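You operate a simulated robot arm through the tools that you are given. There is no shell and no other tool.

You are at the controls of a simulated robot arm. One attempt, no reset.

JOB
File both waiting job cards under their days and switch those to FULL.

The check looks at the end state, three seconds after you hand in, the way a careful person would. Anything else that was tipped, shoved, dropped, spilled or broken makes it a failure.

ROBOT AND FRAMES
A 7-joint arm with a two-finger parallel gripper, fixed in place. Base frame: the origin is at the foot of the arm, x ahead of it, y to its left, z up; the work surface is at about z = 800. Units: mm, degrees, N and s.
With the tool pointing down near the work surface it reaches from about 240 to 680 mm from the base axis. Its first joint turns from -66.0 to 66.0 degrees. Payload 2.4 kg.
The TCP is the grasp point between the finger pads, 30 mm short of the fingertips. In the tool frame z runs along the fingers and y along their closing line. The gripper opens to 94 mm. The fingers are 28 mm wide and 10 mm thick; the gripper's body (50 by 96 mm) begins 55 mm behind the TCP.
Orientation is that of the tool frame in the base frame, as [roll, pitch, yaw] about the fixed x, y, z axes, in that order (R = Rz(yaw) Ry(pitch) Rx(roll)). With the fingers straight down and closing along the base's y, the tool's x points along the base's -x, its y along +y and its z along -z.

CONTROLS
- The arm moves only by the tool servo_tool. Its arguments are lists of equal length, an entry for each row: "rotation": the turn, a rotation vector about the tool's x, y, z in units of 8 degrees (1.0 is 8 degrees), a list of three; "translation": the shift along the tool's x, y, z in units of 25 mm (1.0 is 25 mm), a list of three; "claw": the finger opening in mm, from 0 to 94. In form: {"rotation": [[ax, ay, az], ...], "translation": [[tx, ty, tz], ...], "claw": [claw, ...]}. A call has 1 to 20 rows; each row shifts and turns the commanded pose from where the row before left it, along the tool's axes as they then stand. A call with a number of a shift or a turn outside -1 to 1 is refused whole. Each row takes 0.2 s and may step no farther than 50 mm and 8.6 degrees from the row before; otherwise, or with a gripper value out of range, the whole call is refused. Where a pose cannot be reached the arm comes as near as it can. A force on the tool above 40 N (or 10 N above the force at the start of the call, whichever is more), or a blocked arm, ends the call early, and 0.2 s more pass. The fingers move at their own pace (about 153 mm/s each) and stop on an object; they squeeze with about 21 N. The grip force told is the motor's: it shows also when the fingers shut on nothing. Time passes only in rows, and 0.2 s behind the last, so rows that do not move let the fingers close. It gives the time, the measured TCP pose, the force on the tool (base axes), the opening and the grip force at its end, in the units of the frame above (readings bear some noise), with the torque about the TCP (base axes, N m) and any sound that the robot's microphone picked up, and new pictures: "show" is both (left out), scene, wrist or none.
- Cameras (640 x 400 px; columns grow to the right, rows downward): "scene" is fixed at [56.2, 503.1, 1434]; the picture's right is [-0.45, -0.89, 0.00], its down [-0.58, 0.29, -0.76] and it looks along [0.68, -0.34, -0.64] (base axes); focal length 362 px, centre (320, 200). "wrist" rides on the gripper at [76, 14, -103] in the tool frame; the picture's right is [-0.18, 0.98, 0.00], its down [-0.75, -0.14, -0.64] and it looks along [-0.63, -0.12, 0.77] (tool axes); focal length 243 px, centre (320, 200). There is no depth. A picture from a camera that has moved, and an enlarged one, comes with that camera's place and axes in the base frame and with its lens.
- zoom(camera, box): a new picture of the part [left, top, right, bottom] of that camera's present view, enlarged. It takes no simulated time.
- close_job(): hands the job in; it is judged then, once.

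Nothing tells you positions but the pictures and the camera data. Unless the task says otherwise, let go and move clear before handing in.

The tools are called after ">>>" as name(argument=value, ...) on one line, values as JSON. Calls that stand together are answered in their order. servo_tool: Moves the arm, as the interface text tells. Its arguments: {"type":"object","properties":{"rotation":{"type":"array"},"translation":{"type":"array"},"claw":{"type":"array"},"show":{"type":"string","enum":["both","scene","wrist","none"]}},"required":["rotation","translation","claw"]} The other tools are called the same way: zoom (camera, box) takes an enlarged picture of a part of a camera's view; close_job () hands the job in.

At the start:

```text
time: 0.0
ee_pos: [430.1, 88.6, 1145.9]
ee_rot: [-180.0, 0.0, -180.0]
contact_force: [0.5, -0.9, 0.7]
ft_torque: [-0.01, 0.0, -0.01]
width: 93.9
grip_force: 0.0
```

scene: 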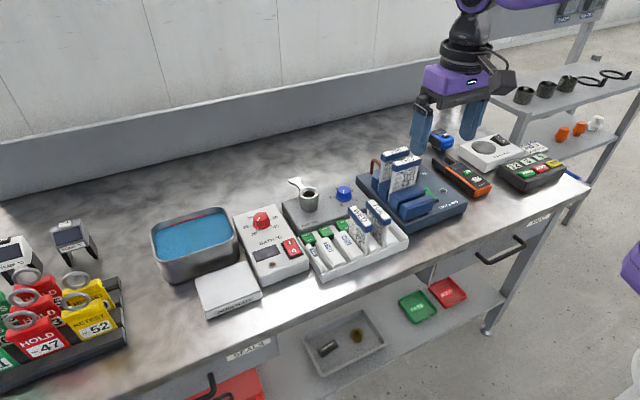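
wrist: 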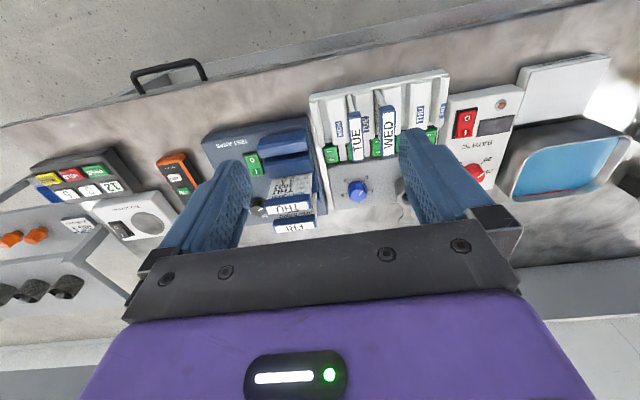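

I see a bench with a card tray (day slots with green markers), two cards already filed (TUE, WED), and a blue station holding what look like THU and FRI cards. I'll zoom in before moving anything.

>>> zoom(camera="scene", box=[270, 130, 480, 290])

>>> zoom(camera="wrist", box=[200, 60, 460, 240])

>>> zoom(camera="scene", box=[290, 195, 420, 285])

>>> zoom(camera="scene", box=[350, 130, 480, 220])

```text
2.50 times, centred on (375, 210) of scene
camera zoom: at [56.2, 503.1, 1434.0], right [-0.45, -0.89, 0.0], down [-0.58, 0.29, -0.76], along [0.68, -0.34, -0.64], focal length 906 px, centre (182, 175)
```

zoom: 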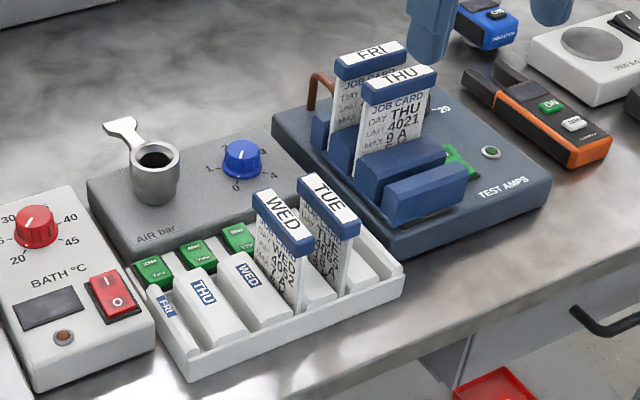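

```text
2.22 times, centred on (330, 150) of wrist
camera zoom: at [354.3, 102.3, 1248.5], right [0.18, 0.98, 0.0], down [0.75, -0.14, 0.64], along [0.63, -0.12, -0.77], focal length 539 px, centre (298, 311)
```

zoom: 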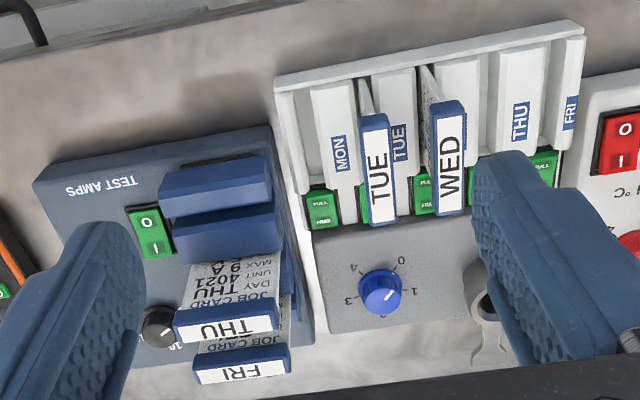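

```text
4.44 times, centred on (355, 240) of scene
camera zoom: at [56.2, 503.1, 1434.0], right [-0.45, -0.89, 0.0], down [-0.58, 0.29, -0.76], along [0.68, -0.34, -0.64], focal length 1610 px, centre (164, 22)
```

zoom: 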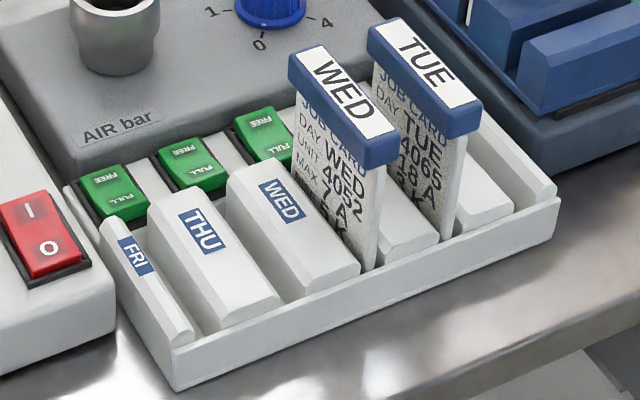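

```text
4.44 times, centred on (415, 175) of scene
camera zoom: at [56.2, 503.1, 1434.0], right [-0.45, -0.89, 0.0], down [-0.58, 0.29, -0.76], along [0.68, -0.34, -0.64], focal length 1610 px, centre (-102, 311)
```

zoom: 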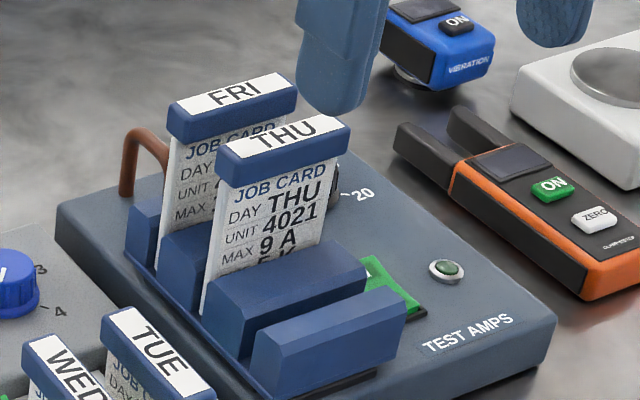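

The waiting cards are THU and FRI in the blue TEST AMPS stand. The tray has a slot beside each day label, with green FREE/FULL rockers behind (+x). I'll bring the wrist camera closer to the tray to read the rocker states.

>>> servo_tool(rotation=[[0, 0, 0], [0, 0, 0], [0, 0, 0], [0, 0, 0], [0, 0, 0], [0, 0, 0], [0, 0, 0]], translation=[[0, 0.9, 0.8], [0, 0.9, 0.8], [0, 0.9, 0.8], [0, 0.9, 0.8], [0, 0.9, 0.8], [0, 0.9, 0.8], [0, 0, 0]], claw=[94, 94, 94, 94, 94, 94, 94])

```text
time: 1.6
ee_pos: [429.0, 221.8, 1024.6]
ee_rot: [180.0, 0.0, -179.9]
contact_force: [-1.0, -0.1, -0.8]
ft_torque: [-0.01, 0.02, -0.02]
width: 94.0
grip_force: 0.0
camera wrist: at [353.6, 236.1, 1128.5], right [0.18, 0.98, 0.0], down [0.75, -0.14, 0.64], along [0.63, -0.12, -0.77], focal length 243 px, centre (320, 200)
```

scene: 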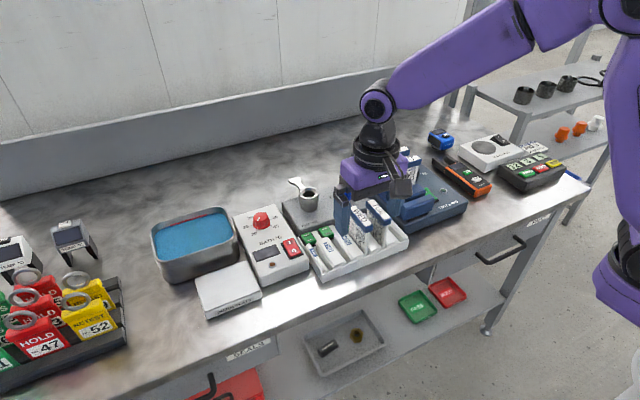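
wrist: 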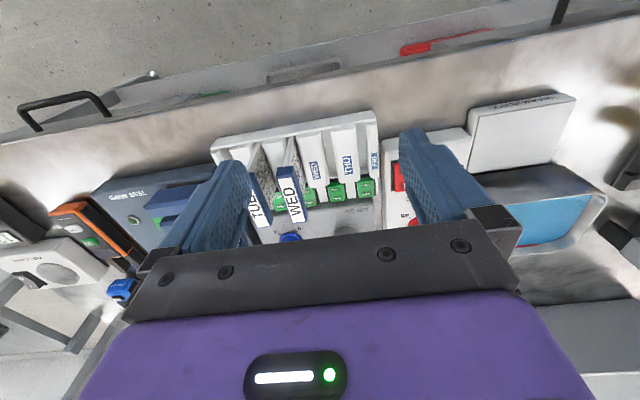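

>>> zoom(camera="wrist", box=[200, 100, 400, 240])

>>> zoom(camera="wrist", box=[270, 140, 390, 220])

```text
2.86 times, centred on (300, 170) of wrist
camera zoom: at [353.6, 236.1, 1128.5], right [0.18, 0.98, 0.0], down [0.75, -0.14, 0.64], along [0.63, -0.12, -0.77], focal length 693 px, centre (377, 286)
```

zoom: 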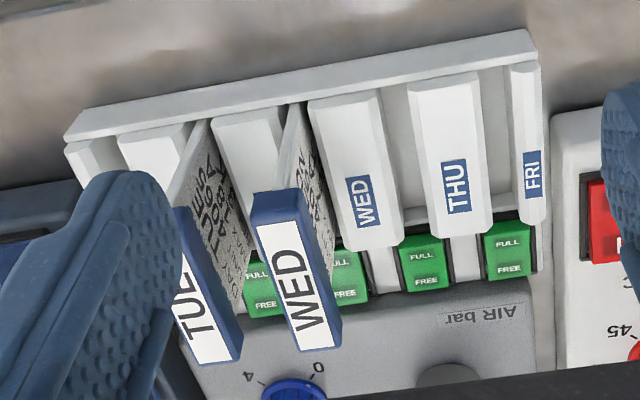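

```text
5.00 times, centred on (330, 180) of wrist
camera zoom: at [353.6, 236.1, 1128.5], right [0.18, 0.98, 0.0], down [0.75, -0.14, 0.64], along [0.63, -0.12, -0.77], focal length 1213 px, centre (270, 300)
```

zoom: 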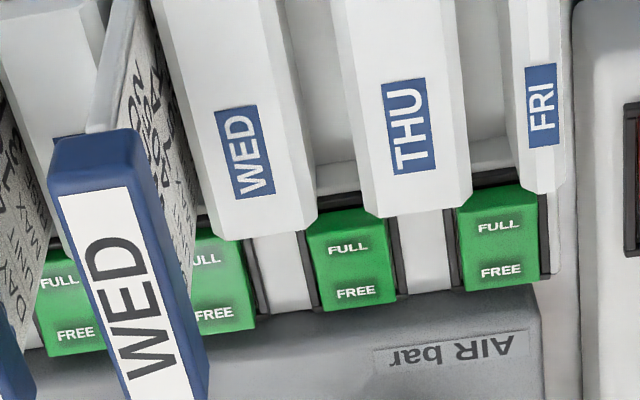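

>>> zoom(camera="scene", box=[295, 215, 355, 255])

>>> zoom(camera="wrist", box=[300, 170, 385, 220])

```text
10.00 times, centred on (325, 235) of scene
camera zoom: at [56.1, 503.1, 1434.0], right [-0.45, -0.89, 0.0], down [-0.58, 0.29, -0.76], along [0.68, -0.34, -0.64], focal length 3623 px, centre (270, -150)
```

zoom: 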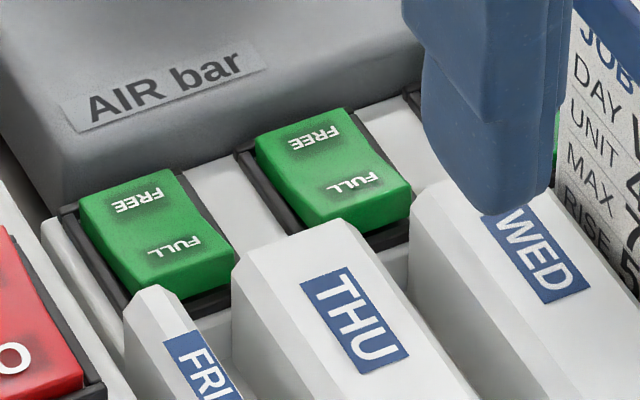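

```text
7.53 times, centred on (342, 195) of wrist
camera zoom: at [353.6, 236.1, 1128.5], right [0.18, 0.98, 0.0], down [0.75, -0.14, 0.64], along [0.63, -0.12, -0.77], focal length 1827 px, centre (151, 238)
```

zoom: 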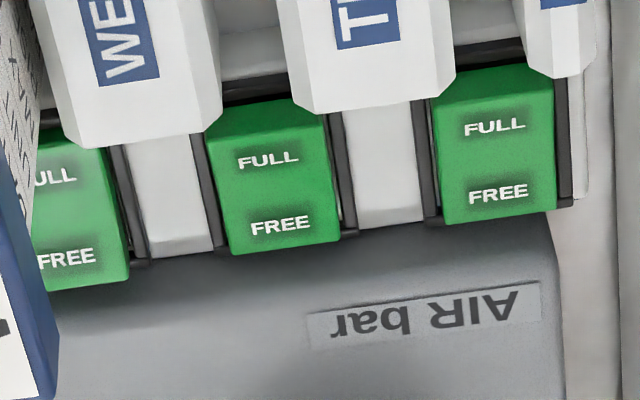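

The THU and FRI rockers currently have FREE pressed and FULL (−x half) raised, at about (582, 218, 827) and (583, 265, 827). I'll press those first, while the slots are empty, and start by turning the gripper a quarter turn and moving above the THU rocker.

>>> servo_tool(rotation=[[0, 0, -0.9375], [0, 0, -0.9375], [0, 0, -0.9375], [0, 0, -0.9375], [0, 0, -0.9375], [0, 0, -0.9375], [0, 0, -0.9375], [0, 0, -0.9375], [0, 0, -0.9375], [0, 0, -0.9375], [0, 0, -0.9375], [0, 0, -0.9375], [0, 0, 0], [0, 0, 0], [0, 0, 0], [0, 0, 0]], translation=[[0, 0, 0], [0, 0, 0], [0, 0, 0], [0, 0, 0], [0, 0, 0], [0, 0, 0], [0, 0, 0], [0, 0, 0], [0, 0, 0], [0, 0, 0], [0, 0, 0], [0, 0, 0], [0, -0.9, 0.4], [0, -0.9, 0.4], [0, -0.9, 0.4], [0, -0.9, 0.4]], claw=[94, 94, 94, 94, 94, 94, 94, 94, 94, 94, 94, 94, 94, 94, 94, 94])

```text
time: 5.0
ee_pos: [521.2, 223.6, 985.8]
ee_rot: [179.9, 0.0, -89.8]
contact_force: [0.2, -0.5, 0.2]
ft_torque: [0.03, -0.03, -0.02]
width: 94.2
grip_force: 0.2
camera wrist: at [507.0, 147.0, 1088.7], right [-0.98, 0.18, 0.0], down [0.14, 0.75, 0.64], along [0.12, 0.63, -0.77], focal length 243 px, centre (320, 200)
```

scene: 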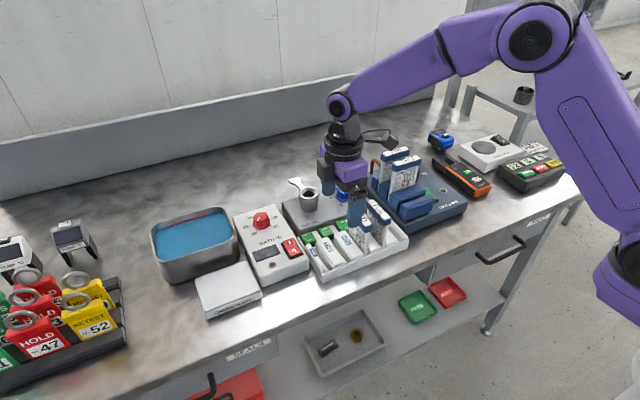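
wrist: 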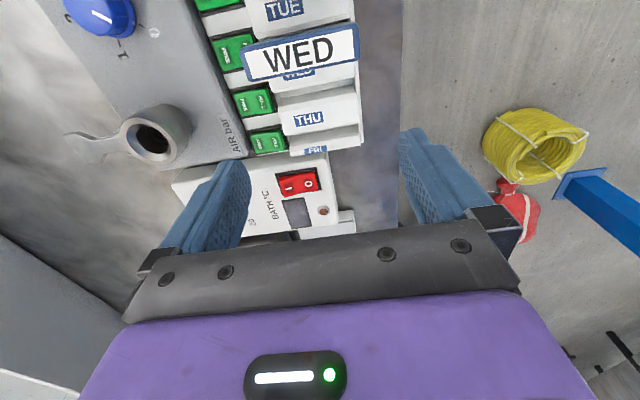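

>>> zoom(camera="wrist", box=[200, 0, 380, 160])

>>> zoom(camera="wrist", box=[210, 70, 330, 165])

```text
2.50 times, centred on (290, 80) of wrist
camera zoom: at [507.0, 147.0, 1088.7], right [-0.98, 0.18, 0.0], down [0.14, 0.75, 0.64], along [0.12, 0.63, -0.77], focal length 606 px, centre (395, 500)
```

zoom: 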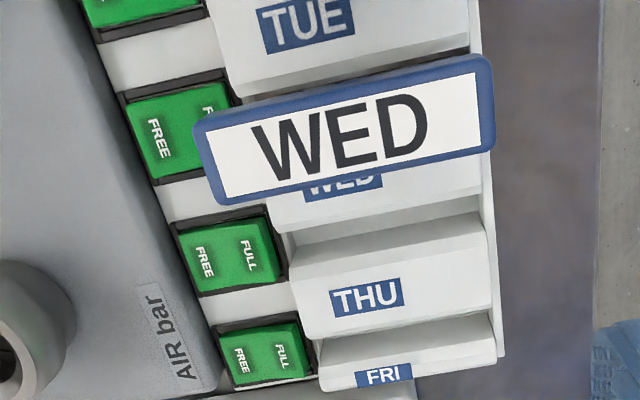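

```text
4.21 times, centred on (270, 118) of wrist
camera zoom: at [507.0, 147.0, 1088.7], right [-0.98, 0.18, 0.0], down [0.14, 0.75, 0.64], along [0.12, 0.63, -0.77], focal length 1022 px, centre (530, 547)
```

zoom: 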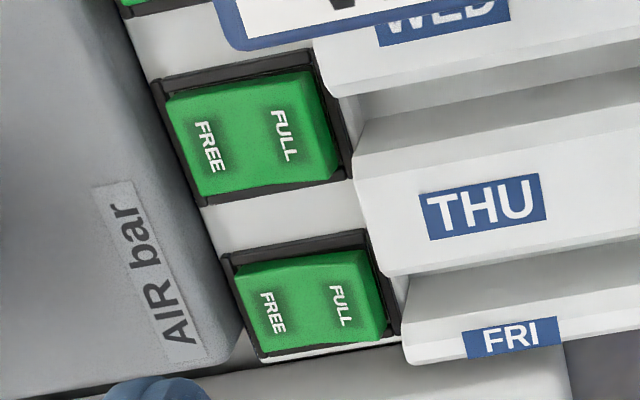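

The new view fixes the FULL ends at about (583, 220) for THU and (583, 268) for FRI. The divider ends are near x = 565, so there is room to press. I'll close the fingers and come down just above the THU rocker.

>>> servo_tool(rotation=[[0, 0, 0], [0, 0, 0], [0, 0, 0], [0, 0, 0], [0, 0, 0], [0, 0, 0], [0, 0, 0], [0, 0, 0], [0, 0, 0]], translation=[[0.048, -0.813, 0], [0.048, -0.813, 0], [0.048, -0.813, 0], [0, 0, 0.846], [0, 0, 0.846], [0, 0, 0.846], [0, 0, 0.846], [0, 0, 0.846], [0, 0, 0]], claw=[0, 0, 0, 0, 0, 0, 0, 0, 0])

```text
time: 7.0
ee_pos: [581.2, 221.4, 880.4]
ee_rot: [-179.9, 0.0, -90.0]
contact_force: [-0.9, 0.6, -0.5]
ft_torque: [-0.01, 0.01, 0.01]
width: 0.0
grip_force: 20.8
camera wrist: at [567.5, 143.9, 984.1], right [-0.98, 0.18, 0.0], down [0.14, 0.75, 0.64], along [0.12, 0.63, -0.77], focal length 243 px, centre (320, 200)
```

scene: 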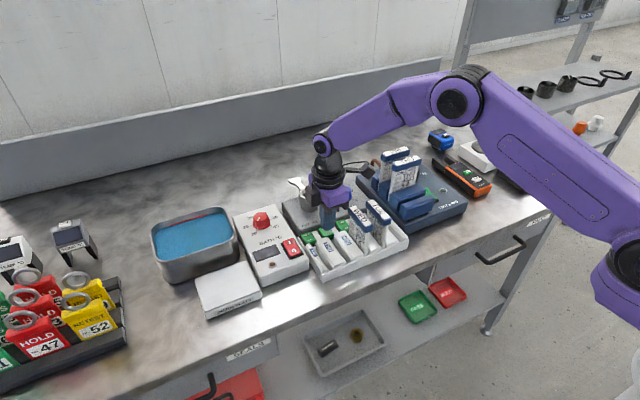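
wrist: 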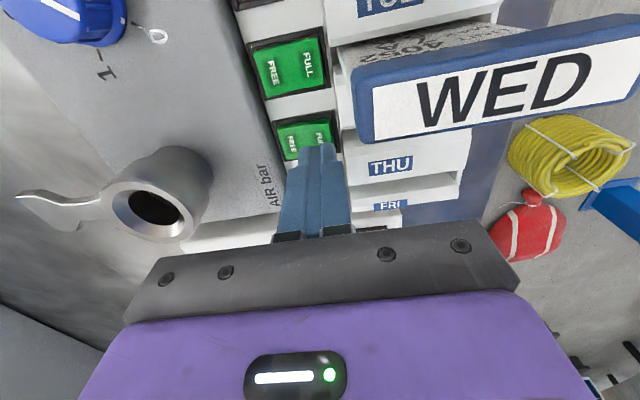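

>>> zoom(camera="wrist", box=[230, 20, 390, 220])

>>> zoom(camera="scene", box=[295, 200, 355, 250])

```text
2.00 times, centred on (310, 120) of wrist
camera zoom: at [567.5, 143.9, 984.1], right [-0.98, 0.18, 0.0], down [0.14, 0.75, 0.64], along [0.12, 0.63, -0.77], focal length 485 px, centre (340, 360)
```

zoom: 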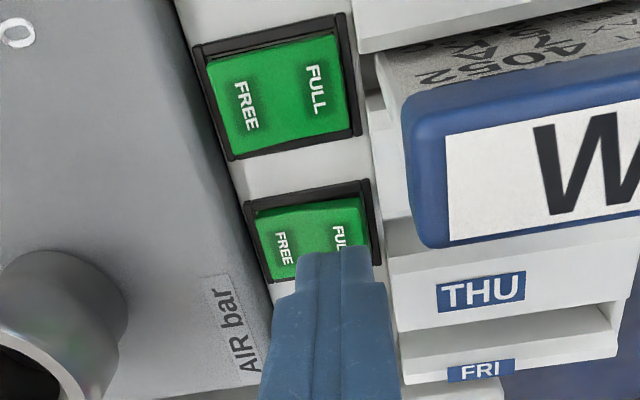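

```text
8.00 times, centred on (325, 225) of scene
camera zoom: at [56.2, 503.1, 1434.0], right [-0.45, -0.89, 0.0], down [-0.58, 0.29, -0.76], along [0.68, -0.34, -0.64], focal length 2898 px, centre (280, 0)
```

zoom: 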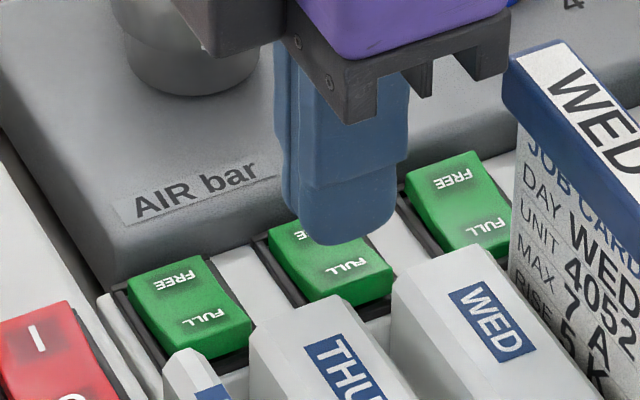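

The fingertips sit squarely over the FULL half of THU. I'll lower gently until contact.

>>> servo_tool(rotation=[[0, 0, 0], [0, 0, 0], [0, 0, 0], [0, 0, 0], [0, 0, 0]], translation=[[0, 0, 0.2], [0, 0, 0.2], [0, 0, 0.2], [0, 0, 0.2], [0, 0, 0.1]], claw=[0, 0, 0, 0, 0], show="none")

```text
time: 8.4
ee_pos: [580.8, 220.4, 860.2]
ee_rot: [179.9, -0.1, -90.0]
contact_force: [-6.3, -2.3, 10.7]
ft_torque: [-0.02, 0.11, 0.01]
width: 0.0
grip_force: 20.9
heard: click
stopped in row 5: the force on the tool passed its limit at 42 N (the readings are from after the stop); the commanded pose is now the measured one
```

I heard a click at TCP z ≈ 860. I'll lift away and check whether the rocker flipped.

>>> servo_tool(rotation=[[0, 0, 0], [0, 0, 0], [0, 0, 0], [0, 0, 0]], translation=[[0, 0, -0.8], [0, 0, -0.8], [0, 0, -0.8], [0, 0, -0.2]], claw=[0, 0, 0, 0])

>>> zoom(camera="scene", box=[295, 210, 355, 250])

>>> zoom(camera="wrist", box=[230, 20, 390, 180])

```text
time: 9.4
ee_pos: [581.7, 220.9, 924.8]
ee_rot: [179.9, 0.0, -90.0]
contact_force: [-0.2, 0.2, -0.1]
ft_torque: [0.01, 0.03, -0.01]
width: 0.0
grip_force: 20.8
camera wrist: at [568.0, 143.5, 1028.5], right [-0.98, 0.18, 0.0], down [0.14, 0.75, 0.64], along [0.12, 0.63, -0.77], focal length 243 px, centre (320, 200)
```

scene: 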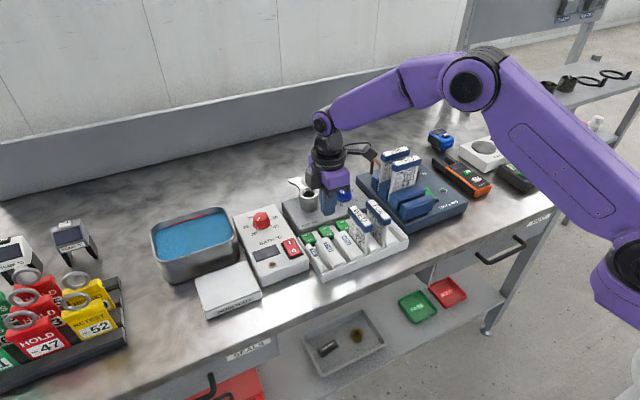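
wrist: 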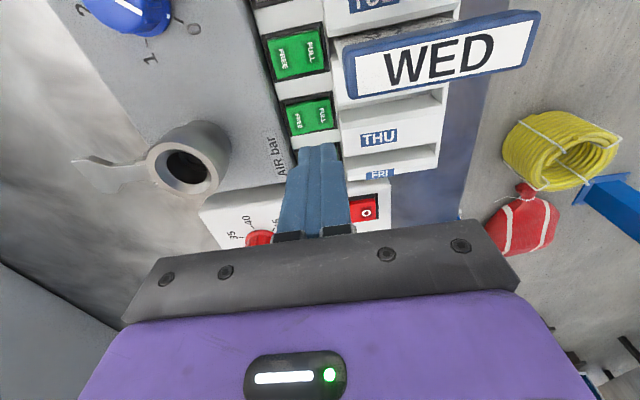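

```text
10.00 times, centred on (325, 230) of scene
camera zoom: at [56.2, 503.1, 1434.0], right [-0.45, -0.89, 0.0], down [-0.58, 0.29, -0.76], along [0.68, -0.34, -0.64], focal length 3623 px, centre (270, -100)
```

zoom: 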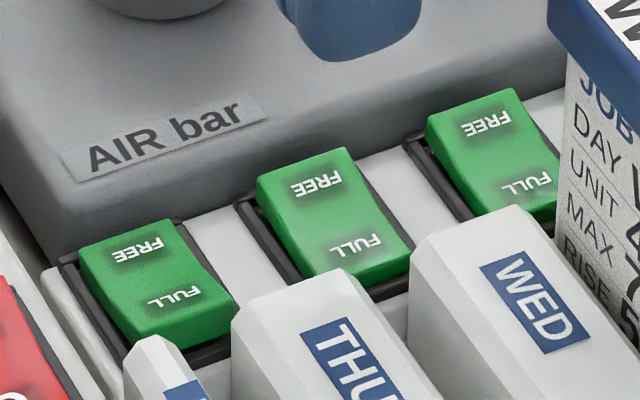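

```text
2.50 times, centred on (310, 100) of wrist
camera zoom: at [568.0, 143.5, 1028.5], right [-0.98, 0.18, 0.0], down [0.14, 0.75, 0.64], along [0.12, 0.63, -0.77], focal length 606 px, centre (345, 450)
```

zoom: 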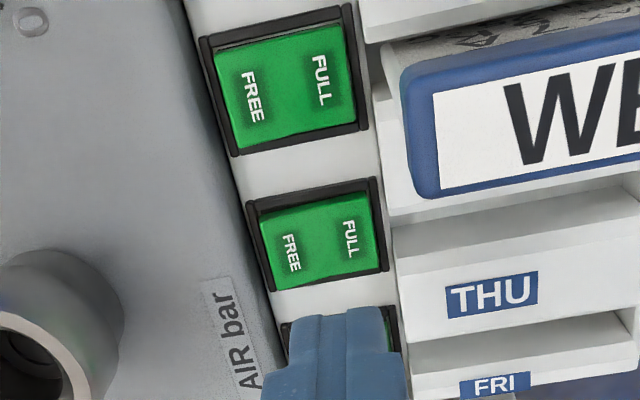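

THU clicked over (FREE end now raised, same as WED). Next is FRI, 47 mm further along +y.

>>> servo_tool(rotation=[[0, 0, 0], [0, 0, 0], [0, 0, 0], [0, 0, 0], [0, 0, 0], [0, 0, 0], [0, 0, 0], [0, 0, 0], [0, 0, 0]], translation=[[-0.94, 0, 0], [-0.94, 0, 0], [0, 0, 0], [0, 0, 0.8], [0, 0, 0.8], [0, 0, 0.6], [0, 0, 0.1], [0, 0, 0.1], [0, 0, 0.1]], claw=[0, 0, 0, 0, 0, 0, 0, 0, 0])

```text
time: 11.4
ee_pos: [581.0, 266.8, 861.2]
ee_rot: [179.9, 0.0, -90.0]
contact_force: [-2.0, -0.5, 2.3]
ft_torque: [-0.06, 0.1, -0.01]
width: 0.0
grip_force: 21.0
camera wrist: at [567.2, 190.7, 964.5], right [-0.98, 0.18, 0.0], down [0.14, 0.75, 0.64], along [0.12, 0.63, -0.77], focal length 243 px, centre (320, 200)
```

scene: 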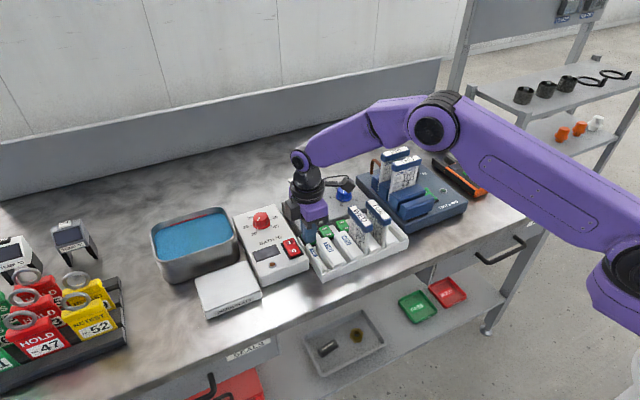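
wrist: 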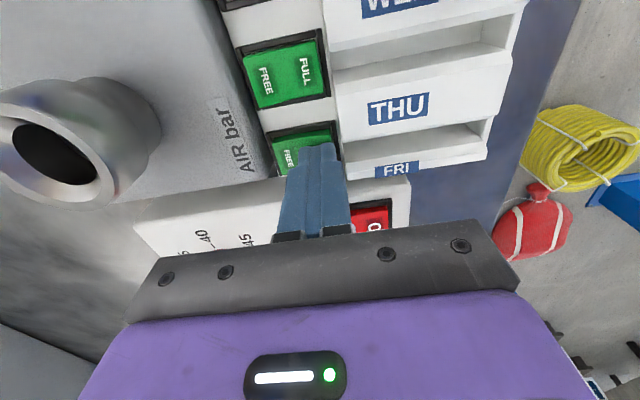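

Just touching, no click yet, so I'll keep pressing in small steps.

>>> servo_tool(rotation=[[0, 0, 0], [0, 0, 0], [0, 0, 0], [0, 0, 0]], translation=[[0, 0, 0.06], [0, 0, 0.06], [0, 0, 0.06], [0, 0, 0.06]], claw=[0, 0, 0, 0], show="none")

```text
time: 12.3
ee_pos: [580.9, 266.8, 861.1]
ee_rot: [-179.9, 0.1, -90.0]
contact_force: [-6.5, -3.2, 10.2]
ft_torque: [-0.1, 0.1, -0.05]
width: 0.0
grip_force: 21.0
heard: click
stopped in row 4: the force on the tool passed its limit at 42 N (the readings are from after the stop); the commanded pose is now the measured one
```

>>> servo_tool(rotation=[[0, 0, 0], [0, 0, 0], [0, 0, 0], [0, 0, 0], [0, 0, 0]], translation=[[0, 0, -0.8], [0, 0, -0.8], [0, 0, -0.8], [0, 0, -0.8], [0, 0, -0.8]], claw=[0, 0, 0, 0, 0])

>>> zoom(camera="scene", box=[290, 205, 350, 245])

>>> zoom(camera="wrist", box=[230, 20, 390, 180])

>>> zoom(camera="scene", box=[345, 130, 485, 225])

```text
time: 13.5
ee_pos: [582.0, 266.2, 957.8]
ee_rot: [180.0, 0.0, -89.9]
contact_force: [0.5, 0.7, 0.5]
ft_torque: [0.0, 0.02, -0.02]
width: 0.0
grip_force: 21.1
camera wrist: at [567.4, 190.3, 1061.6], right [-0.98, 0.18, 0.0], down [0.14, 0.75, 0.64], along [0.12, 0.63, -0.77], focal length 243 px, centre (320, 200)
```

scene: 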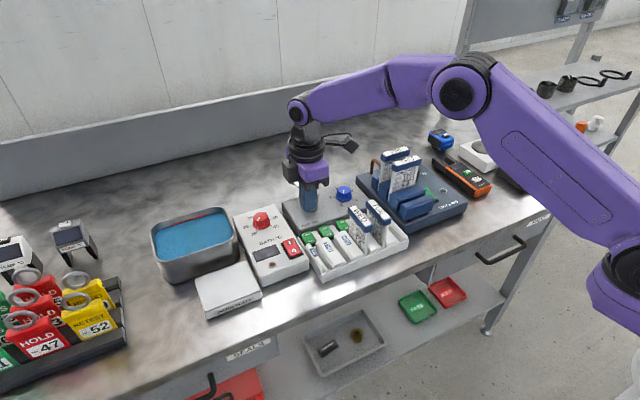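
wrist: 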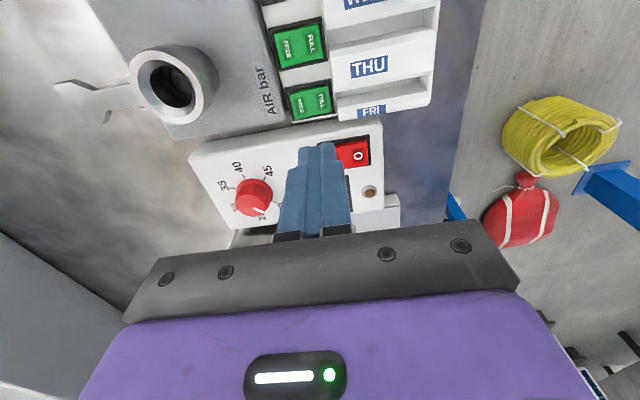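

```text
10.00 times, centred on (320, 225) of scene
camera zoom: at [56.2, 503.1, 1434.0], right [-0.45, -0.89, 0.0], down [-0.58, 0.29, -0.76], along [0.68, -0.34, -0.64], focal length 3623 px, centre (320, -50)
```

zoom: 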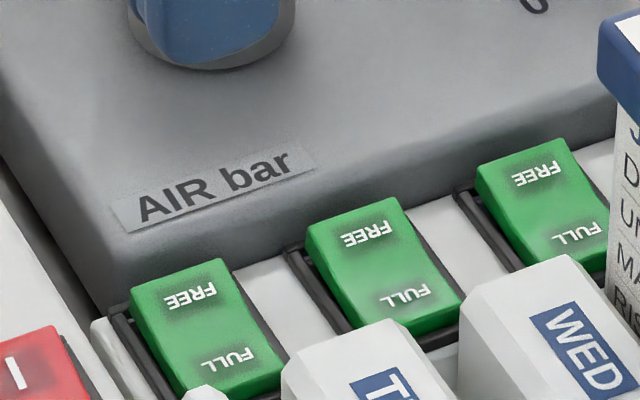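

```text
2.50 times, centred on (310, 100) of wrist
camera zoom: at [567.4, 190.3, 1061.6], right [-0.98, 0.18, 0.0], down [0.14, 0.75, 0.64], along [0.12, 0.63, -0.77], focal length 606 px, centre (345, 450)
```

zoom: 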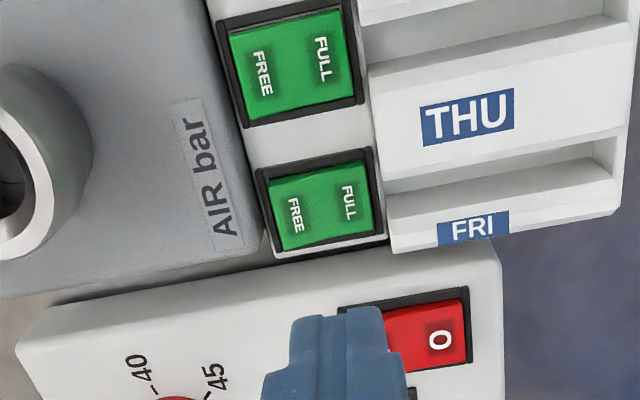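

```text
4.21 times, centred on (415, 178) of scene
camera zoom: at [56.2, 503.1, 1434.0], right [-0.45, -0.89, 0.0], down [-0.58, 0.29, -0.76], along [0.68, -0.34, -0.64], focal length 1525 px, centre (-80, 295)
```

zoom: 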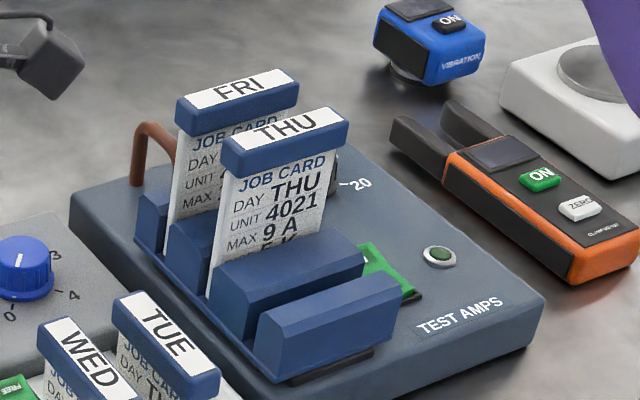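

Both rockers are now in FULL, matching TUE and WED. Next I'll rise and move over to look at the THU card (about x 595, y 5, top z 958) and the FRI card (about x 644, y 3).

>>> servo_tool(rotation=[[0, 0, 0], [0, 0, 0], [0, 0, 0], [0, 0, 0], [0, 0, 0], [0, 0, 0], [0, 0, 0], [0, 0, 0], [0, 0, 0], [0, 0, 0], [0, 0, 0], [0, 0, 0], [0, 0, 0], [0, 0, 0], [0, 0, 0], [0, 0, 0], [0, 0, 0], [0, 0, 0], [0, 0, 0]], translation=[[0, 0, -1], [0, 0, -1], [0, 0, -1], [0.926, -0.1, 0], [0.926, -0.1, 0], [0.926, -0.1, 0], [0.926, -0.1, 0], [0.926, -0.1, 0], [0.926, -0.1, 0], [0.926, -0.1, 0], [0.926, -0.1, 0], [0.926, -0.1, 0], [0.926, -0.1, 0], [0.926, -0.1, 0], [0.926, -0.1, 0], [0.926, -0.1, 0], [0.926, -0.1, 0], [0, 0, 0], [0, 0, 0]], claw=[0, 0, 0, 60, 94, 94, 94, 94, 94, 94, 94, 94, 94, 94, 94, 94, 94, 94, 94])

>>> zoom(camera="wrist", box=[220, 80, 460, 240])

>>> zoom(camera="scene", box=[345, 110, 485, 225])

```text
time: 17.5
ee_pos: [617.2, -56.9, 1035.0]
ee_rot: [-180.0, 0.0, -90.0]
contact_force: [0.5, -0.6, -0.1]
ft_torque: [0.01, 0.03, 0.01]
width: 94.0
grip_force: 0.0
camera wrist: at [602.4, -132.9, 1137.5], right [-0.98, 0.18, 0.0], down [0.14, 0.75, 0.64], along [0.12, 0.63, -0.77], focal length 243 px, centre (320, 200)
```

scene: 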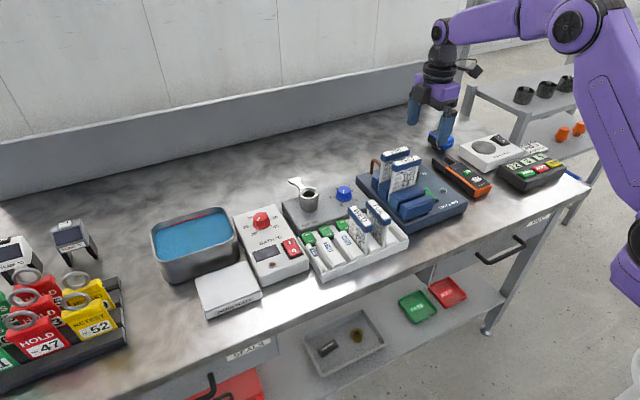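
wrist: 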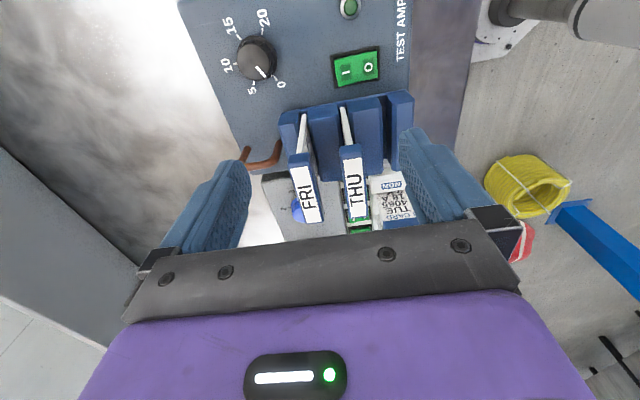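

```text
2.50 times, centred on (340, 160) of wrist
camera zoom: at [602.4, -132.9, 1137.5], right [-0.98, 0.18, 0.0], down [0.14, 0.75, 0.64], along [0.12, 0.63, -0.77], focal length 606 px, centre (270, 300)
```

zoom: 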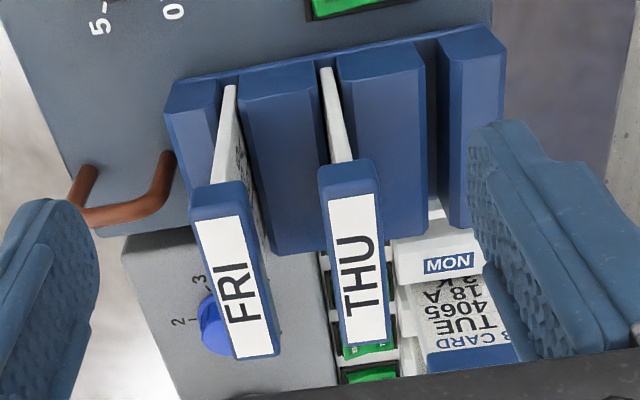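

```text
3.48 times, centred on (415, 168) of scene
camera zoom: at [56.2, 503.1, 1434.0], right [-0.45, -0.89, 0.0], down [-0.58, 0.29, -0.76], along [0.68, -0.34, -0.64], focal length 1260 px, centre (-10, 313)
```

zoom: 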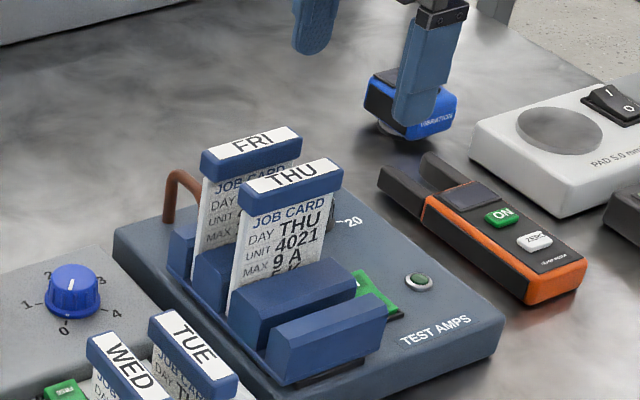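

From this view, the THU cap is centred at about (594, 11, top 957) and FRI at about (640, 11, top 957), both lying along y. I'll line up above THU with a narrow opening and check before descending.

>>> servo_tool(rotation=[[0, 0, 0], [0, 0, 0], [0, 0, 0], [0, 0, 0], [0, 0, 0]], translation=[[-0.9, 0.31, 0], [-0.9, 0.31, 0], [-0.9, 0.31, 0], [0, 0, 0.9], [0, 0, 0.5]], claw=[34, 34, 34, 34, 34])

>>> zoom(camera="wrist", box=[220, 80, 420, 240])

>>> zoom(camera="scene", box=[345, 100, 485, 215])

```text
time: 18.7
ee_pos: [592.1, 10.2, 998.1]
ee_rot: [-180.0, 0.0, -90.0]
contact_force: [-0.1, -0.1, 0.8]
ft_torque: [0.0, 0.02, 0.0]
width: 34.1
grip_force: 0.0
camera wrist: at [578.1, -66.2, 1102.0], right [-0.98, 0.18, 0.0], down [0.14, 0.75, 0.64], along [0.12, 0.63, -0.77], focal length 243 px, centre (320, 200)
```

scene: 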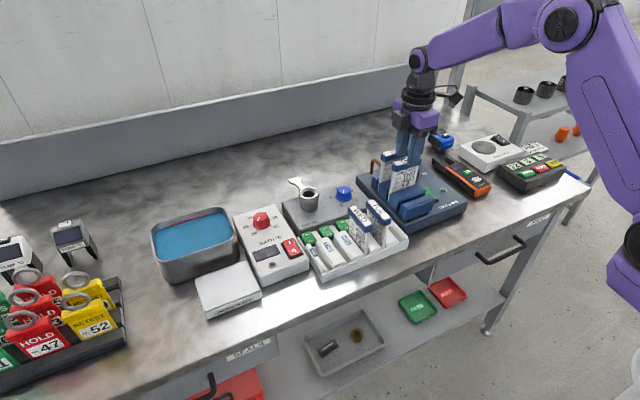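
wrist: 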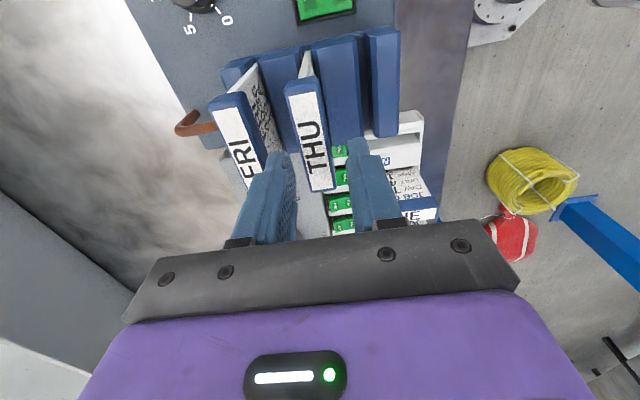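

```text
2.50 times, centred on (320, 160) of wrist
camera zoom: at [578.1, -66.2, 1102.0], right [-0.98, 0.18, 0.0], down [0.14, 0.75, 0.64], along [0.12, 0.63, -0.77], focal length 606 px, centre (320, 300)
```

zoom: 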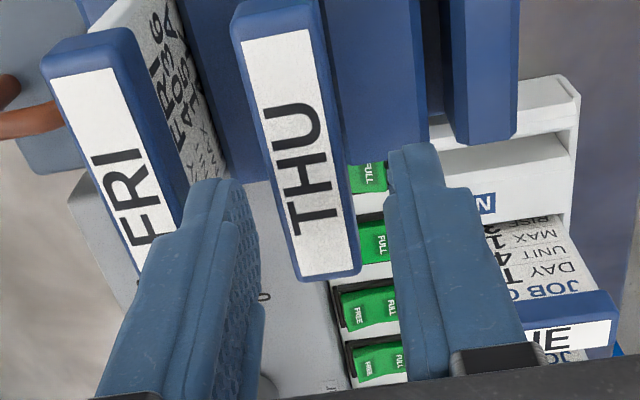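

```text
3.48 times, centred on (415, 158) of scene
camera zoom: at [56.2, 503.1, 1434.0], right [-0.45, -0.89, 0.0], down [-0.58, 0.29, -0.76], along [0.68, -0.34, -0.64], focal length 1260 px, centre (-10, 348)
```

zoom: 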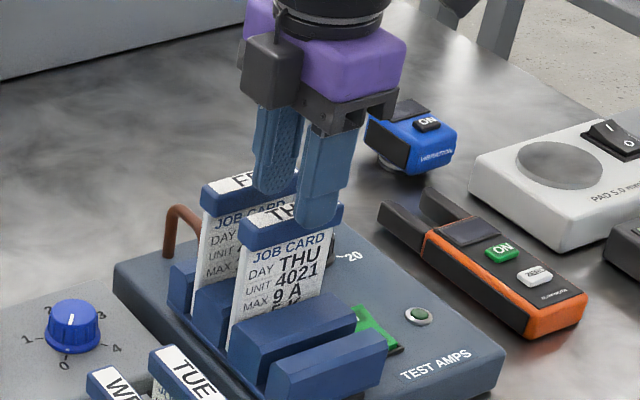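

The cap sits between the fingers, but it is about 3 mm further in +x than the gripper centre. I'll correct that and descend to cap height, fingers still open.

>>> servo_tool(rotation=[[0, 0, 0], [0, 0, 0], [0, 0, 0], [0, 0, 0], [0, 0, 0], [0, 0, 0]], translation=[[0.12, -0.13, 0], [0, 0, 0.4], [0, 0, 0.4], [0, 0, 0.4], [0, 0, 0.4], [0, 0, 0.4]], claw=[34, 34, 34, 34, 34, 34])

>>> zoom(camera="wrist", box=[220, 60, 420, 240])

>>> zoom(camera="scene", box=[365, 110, 465, 200])

```text
time: 20.1
ee_pos: [597.3, 7.1, 949.2]
ee_rot: [-180.0, -0.1, -90.0]
contact_force: [0.0, 0.3, -0.1]
ft_torque: [-0.01, 0.01, 0.01]
width: 34.1
grip_force: 0.1
camera wrist: at [582.3, -68.7, 1052.3], right [-0.98, 0.18, 0.0], down [0.14, 0.75, 0.64], along [0.12, 0.63, -0.77], focal length 243 px, centre (320, 200)
```

scene: 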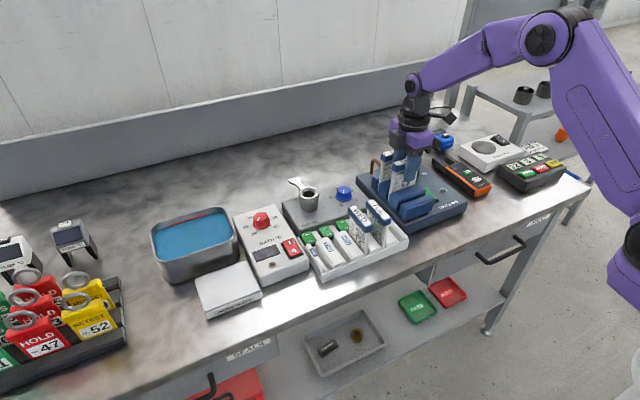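
wrist: 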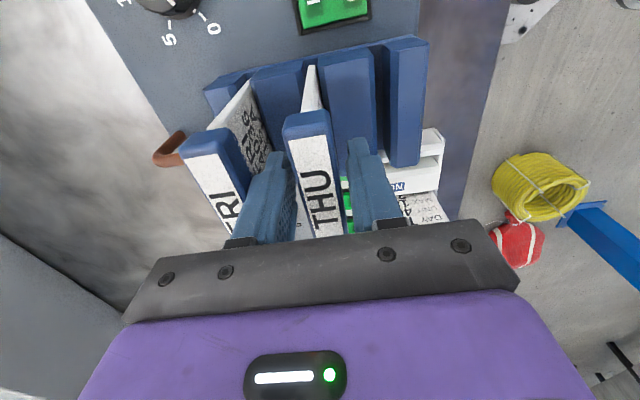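

```text
2.22 times, centred on (320, 150) of wrist
camera zoom: at [582.3, -68.7, 1052.3], right [-0.98, 0.18, 0.0], down [0.14, 0.75, 0.64], along [0.12, 0.63, -0.77], focal length 539 px, centre (320, 311)
```

zoom: 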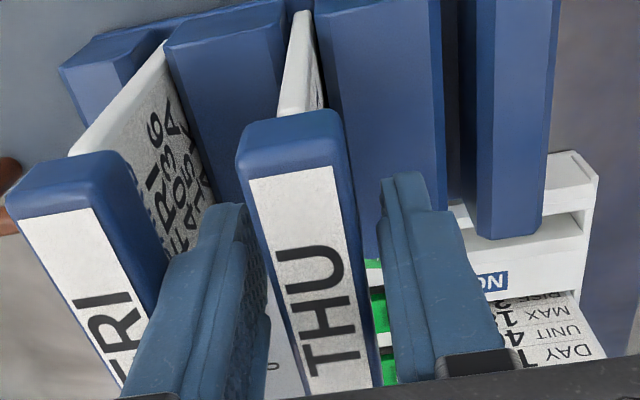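

```text
4.44 times, centred on (415, 155) of scene
camera zoom: at [56.2, 503.1, 1434.0], right [-0.45, -0.89, 0.0], down [-0.58, 0.29, -0.76], along [0.68, -0.34, -0.64], focal length 1610 px, centre (-102, 400)
```

zoom: 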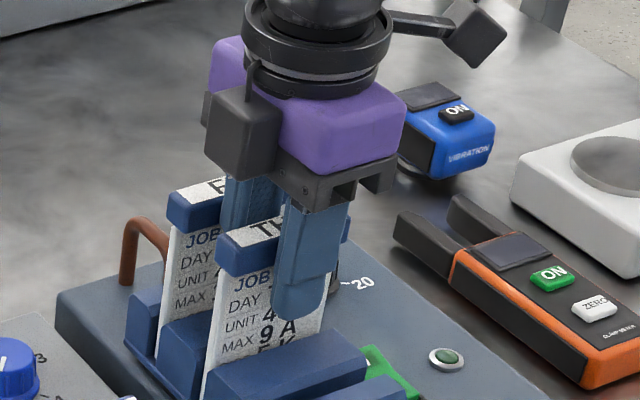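

The fingers straddle the THU cap and it's centred to about 1 mm. Now I'll close the fingers.

>>> servo_tool(rotation=[[0, 0, 0], [0, 0, 0], [0, 0, 0], [0, 0, 0]], translation=[[0, 0, 0], [0, 0, 0], [0, 0, 0], [0, 0, 0]], claw=[24, 14, 5, 5])

>>> zoom(camera="wrist", box=[220, 60, 420, 240])

```text
time: 21.1
ee_pos: [596.8, 8.1, 949.6]
ee_rot: [-180.0, 0.1, -90.0]
contact_force: [0.1, 0.6, -0.3]
ft_torque: [0.0, 0.0, -0.02]
width: 23.5
grip_force: 21.0
camera wrist: at [582.3, -68.7, 1052.4], right [-0.98, 0.18, 0.0], down [0.14, 0.75, 0.64], along [0.12, 0.63, -0.77], focal length 243 px, centre (320, 200)
```

scene: 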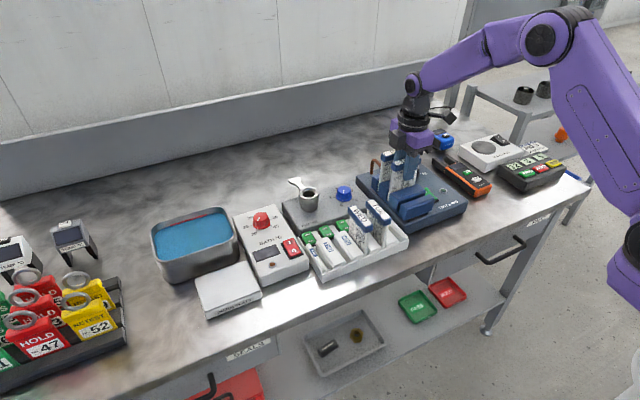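
wrist: 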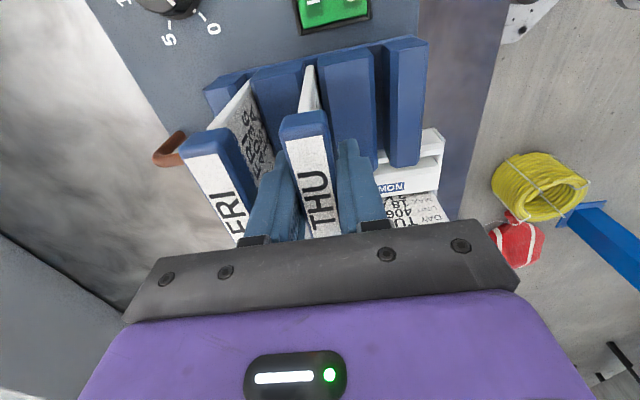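

```text
2.22 times, centred on (320, 150) of wrist
camera zoom: at [582.3, -68.7, 1052.4], right [-0.98, 0.18, 0.0], down [0.14, 0.75, 0.64], along [0.12, 0.63, -0.77], focal length 539 px, centre (320, 311)
```

zoom: 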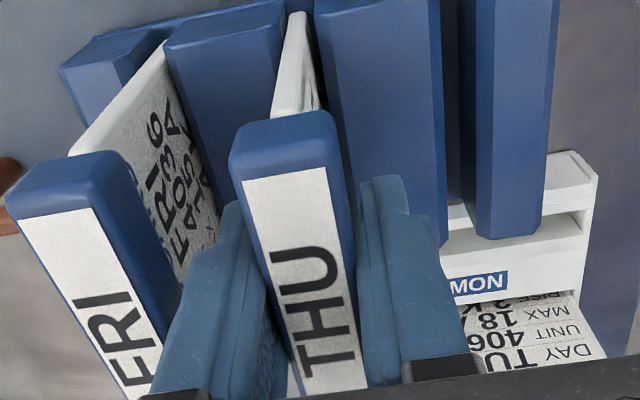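

The gripper holds the THU cap, which is about 23.5 mm thick. I'll lift it straight out, slowly at first.

>>> servo_tool(rotation=[[0, 0, 0], [0, 0, 0], [0, 0, 0], [0, 0, 0], [0, 0, 0], [0, 0, 0], [0, 0, 0], [0, 0, 0]], translation=[[0, 0, -0.3], [0, 0, -0.4], [0, 0, -0.6], [0, 0, -0.7], [0, 0, -0.8], [0, 0, -0.8], [0, 0, -0.8], [0, 0, -0.2]], claw=[5, 5, 5, 5, 5, 5, 5, 5])

>>> zoom(camera="scene", box=[355, 60, 475, 200])

>>> zoom(camera="wrist", box=[220, 60, 420, 240])

```text
time: 22.9
ee_pos: [595.8, 6.0, 1064.6]
ee_rot: [-179.9, 0.0, -90.0]
contact_force: [0.3, -1.3, -0.4]
ft_torque: [0.01, 0.02, 0.0]
width: 23.7
grip_force: 20.6
camera wrist: at [582.0, -70.2, 1168.0], right [-0.98, 0.18, 0.0], down [0.14, 0.75, 0.64], along [0.12, 0.63, -0.77], focal length 243 px, centre (320, 200)
```

scene: 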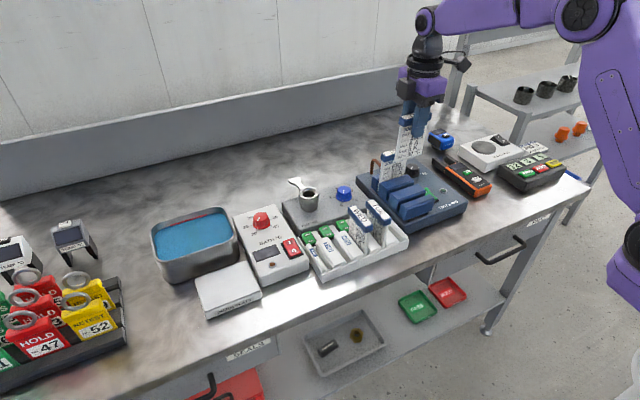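
wrist: 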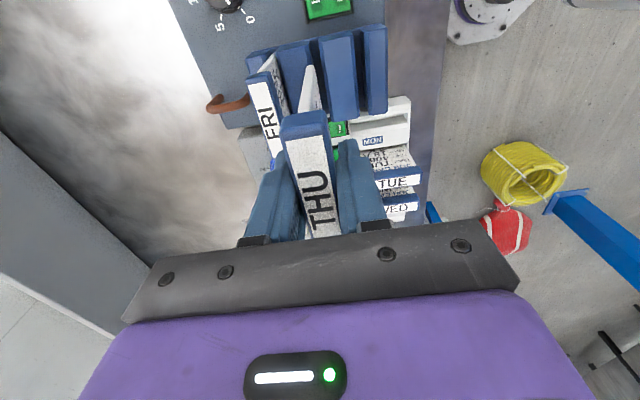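

```text
2.86 times, centred on (415, 130) of scene
camera zoom: at [56.2, 503.1, 1434.0], right [-0.45, -0.89, 0.0], down [-0.58, 0.29, -0.76], along [0.68, -0.34, -0.64], focal length 1035 px, centre (49, 400)
```

zoom: 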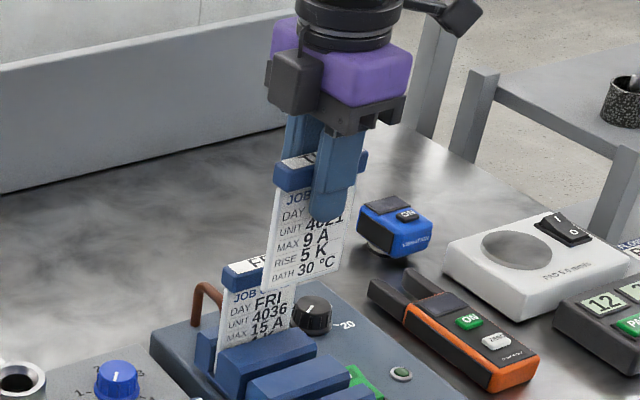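

```text
2.22 times, centred on (320, 150) of wrist
camera zoom: at [582.0, -70.2, 1168.0], right [-0.98, 0.18, 0.0], down [0.14, 0.75, 0.64], along [0.12, 0.63, -0.77], focal length 539 px, centre (320, 311)
```

zoom: 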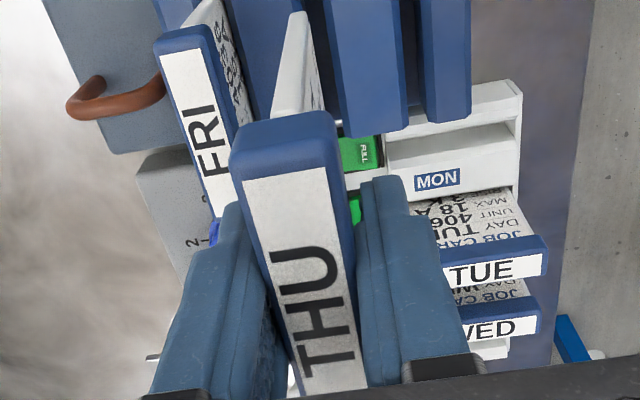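

THU is out and hanging straight. I'll zoom in to measure how it sits in the grip before turning it.

>>> zoom(camera="scene", box=[385, 95, 445, 165])

>>> zoom(camera="scene", box=[330, 185, 410, 260])

```text
5.71 times, centred on (415, 130) of scene
camera zoom: at [56.2, 503.1, 1434.0], right [-0.45, -0.89, 0.0], down [-0.58, 0.29, -0.76], along [0.68, -0.34, -0.64], focal length 2070 px, centre (-223, 600)
```

zoom: 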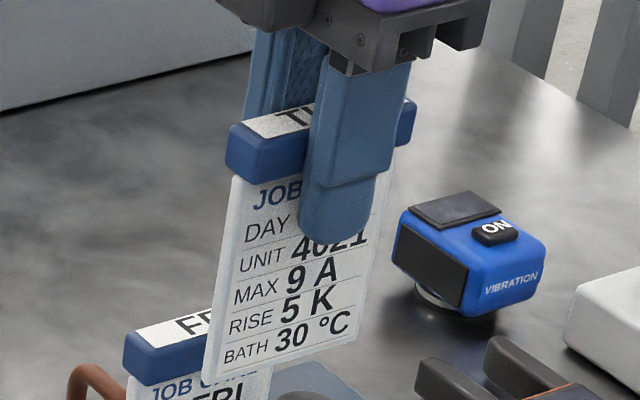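

```text
5.33 times, centred on (370, 222) of scene
camera zoom: at [56.2, 503.1, 1434.0], right [-0.45, -0.89, 0.0], down [-0.58, 0.29, -0.76], along [0.68, -0.34, -0.64], focal length 1932 px, centre (53, 80)
```

zoom: 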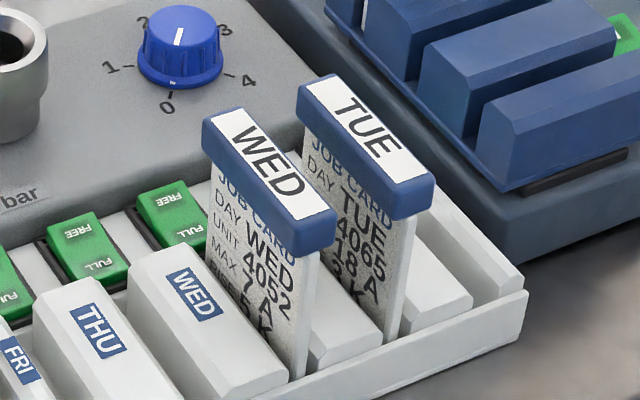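

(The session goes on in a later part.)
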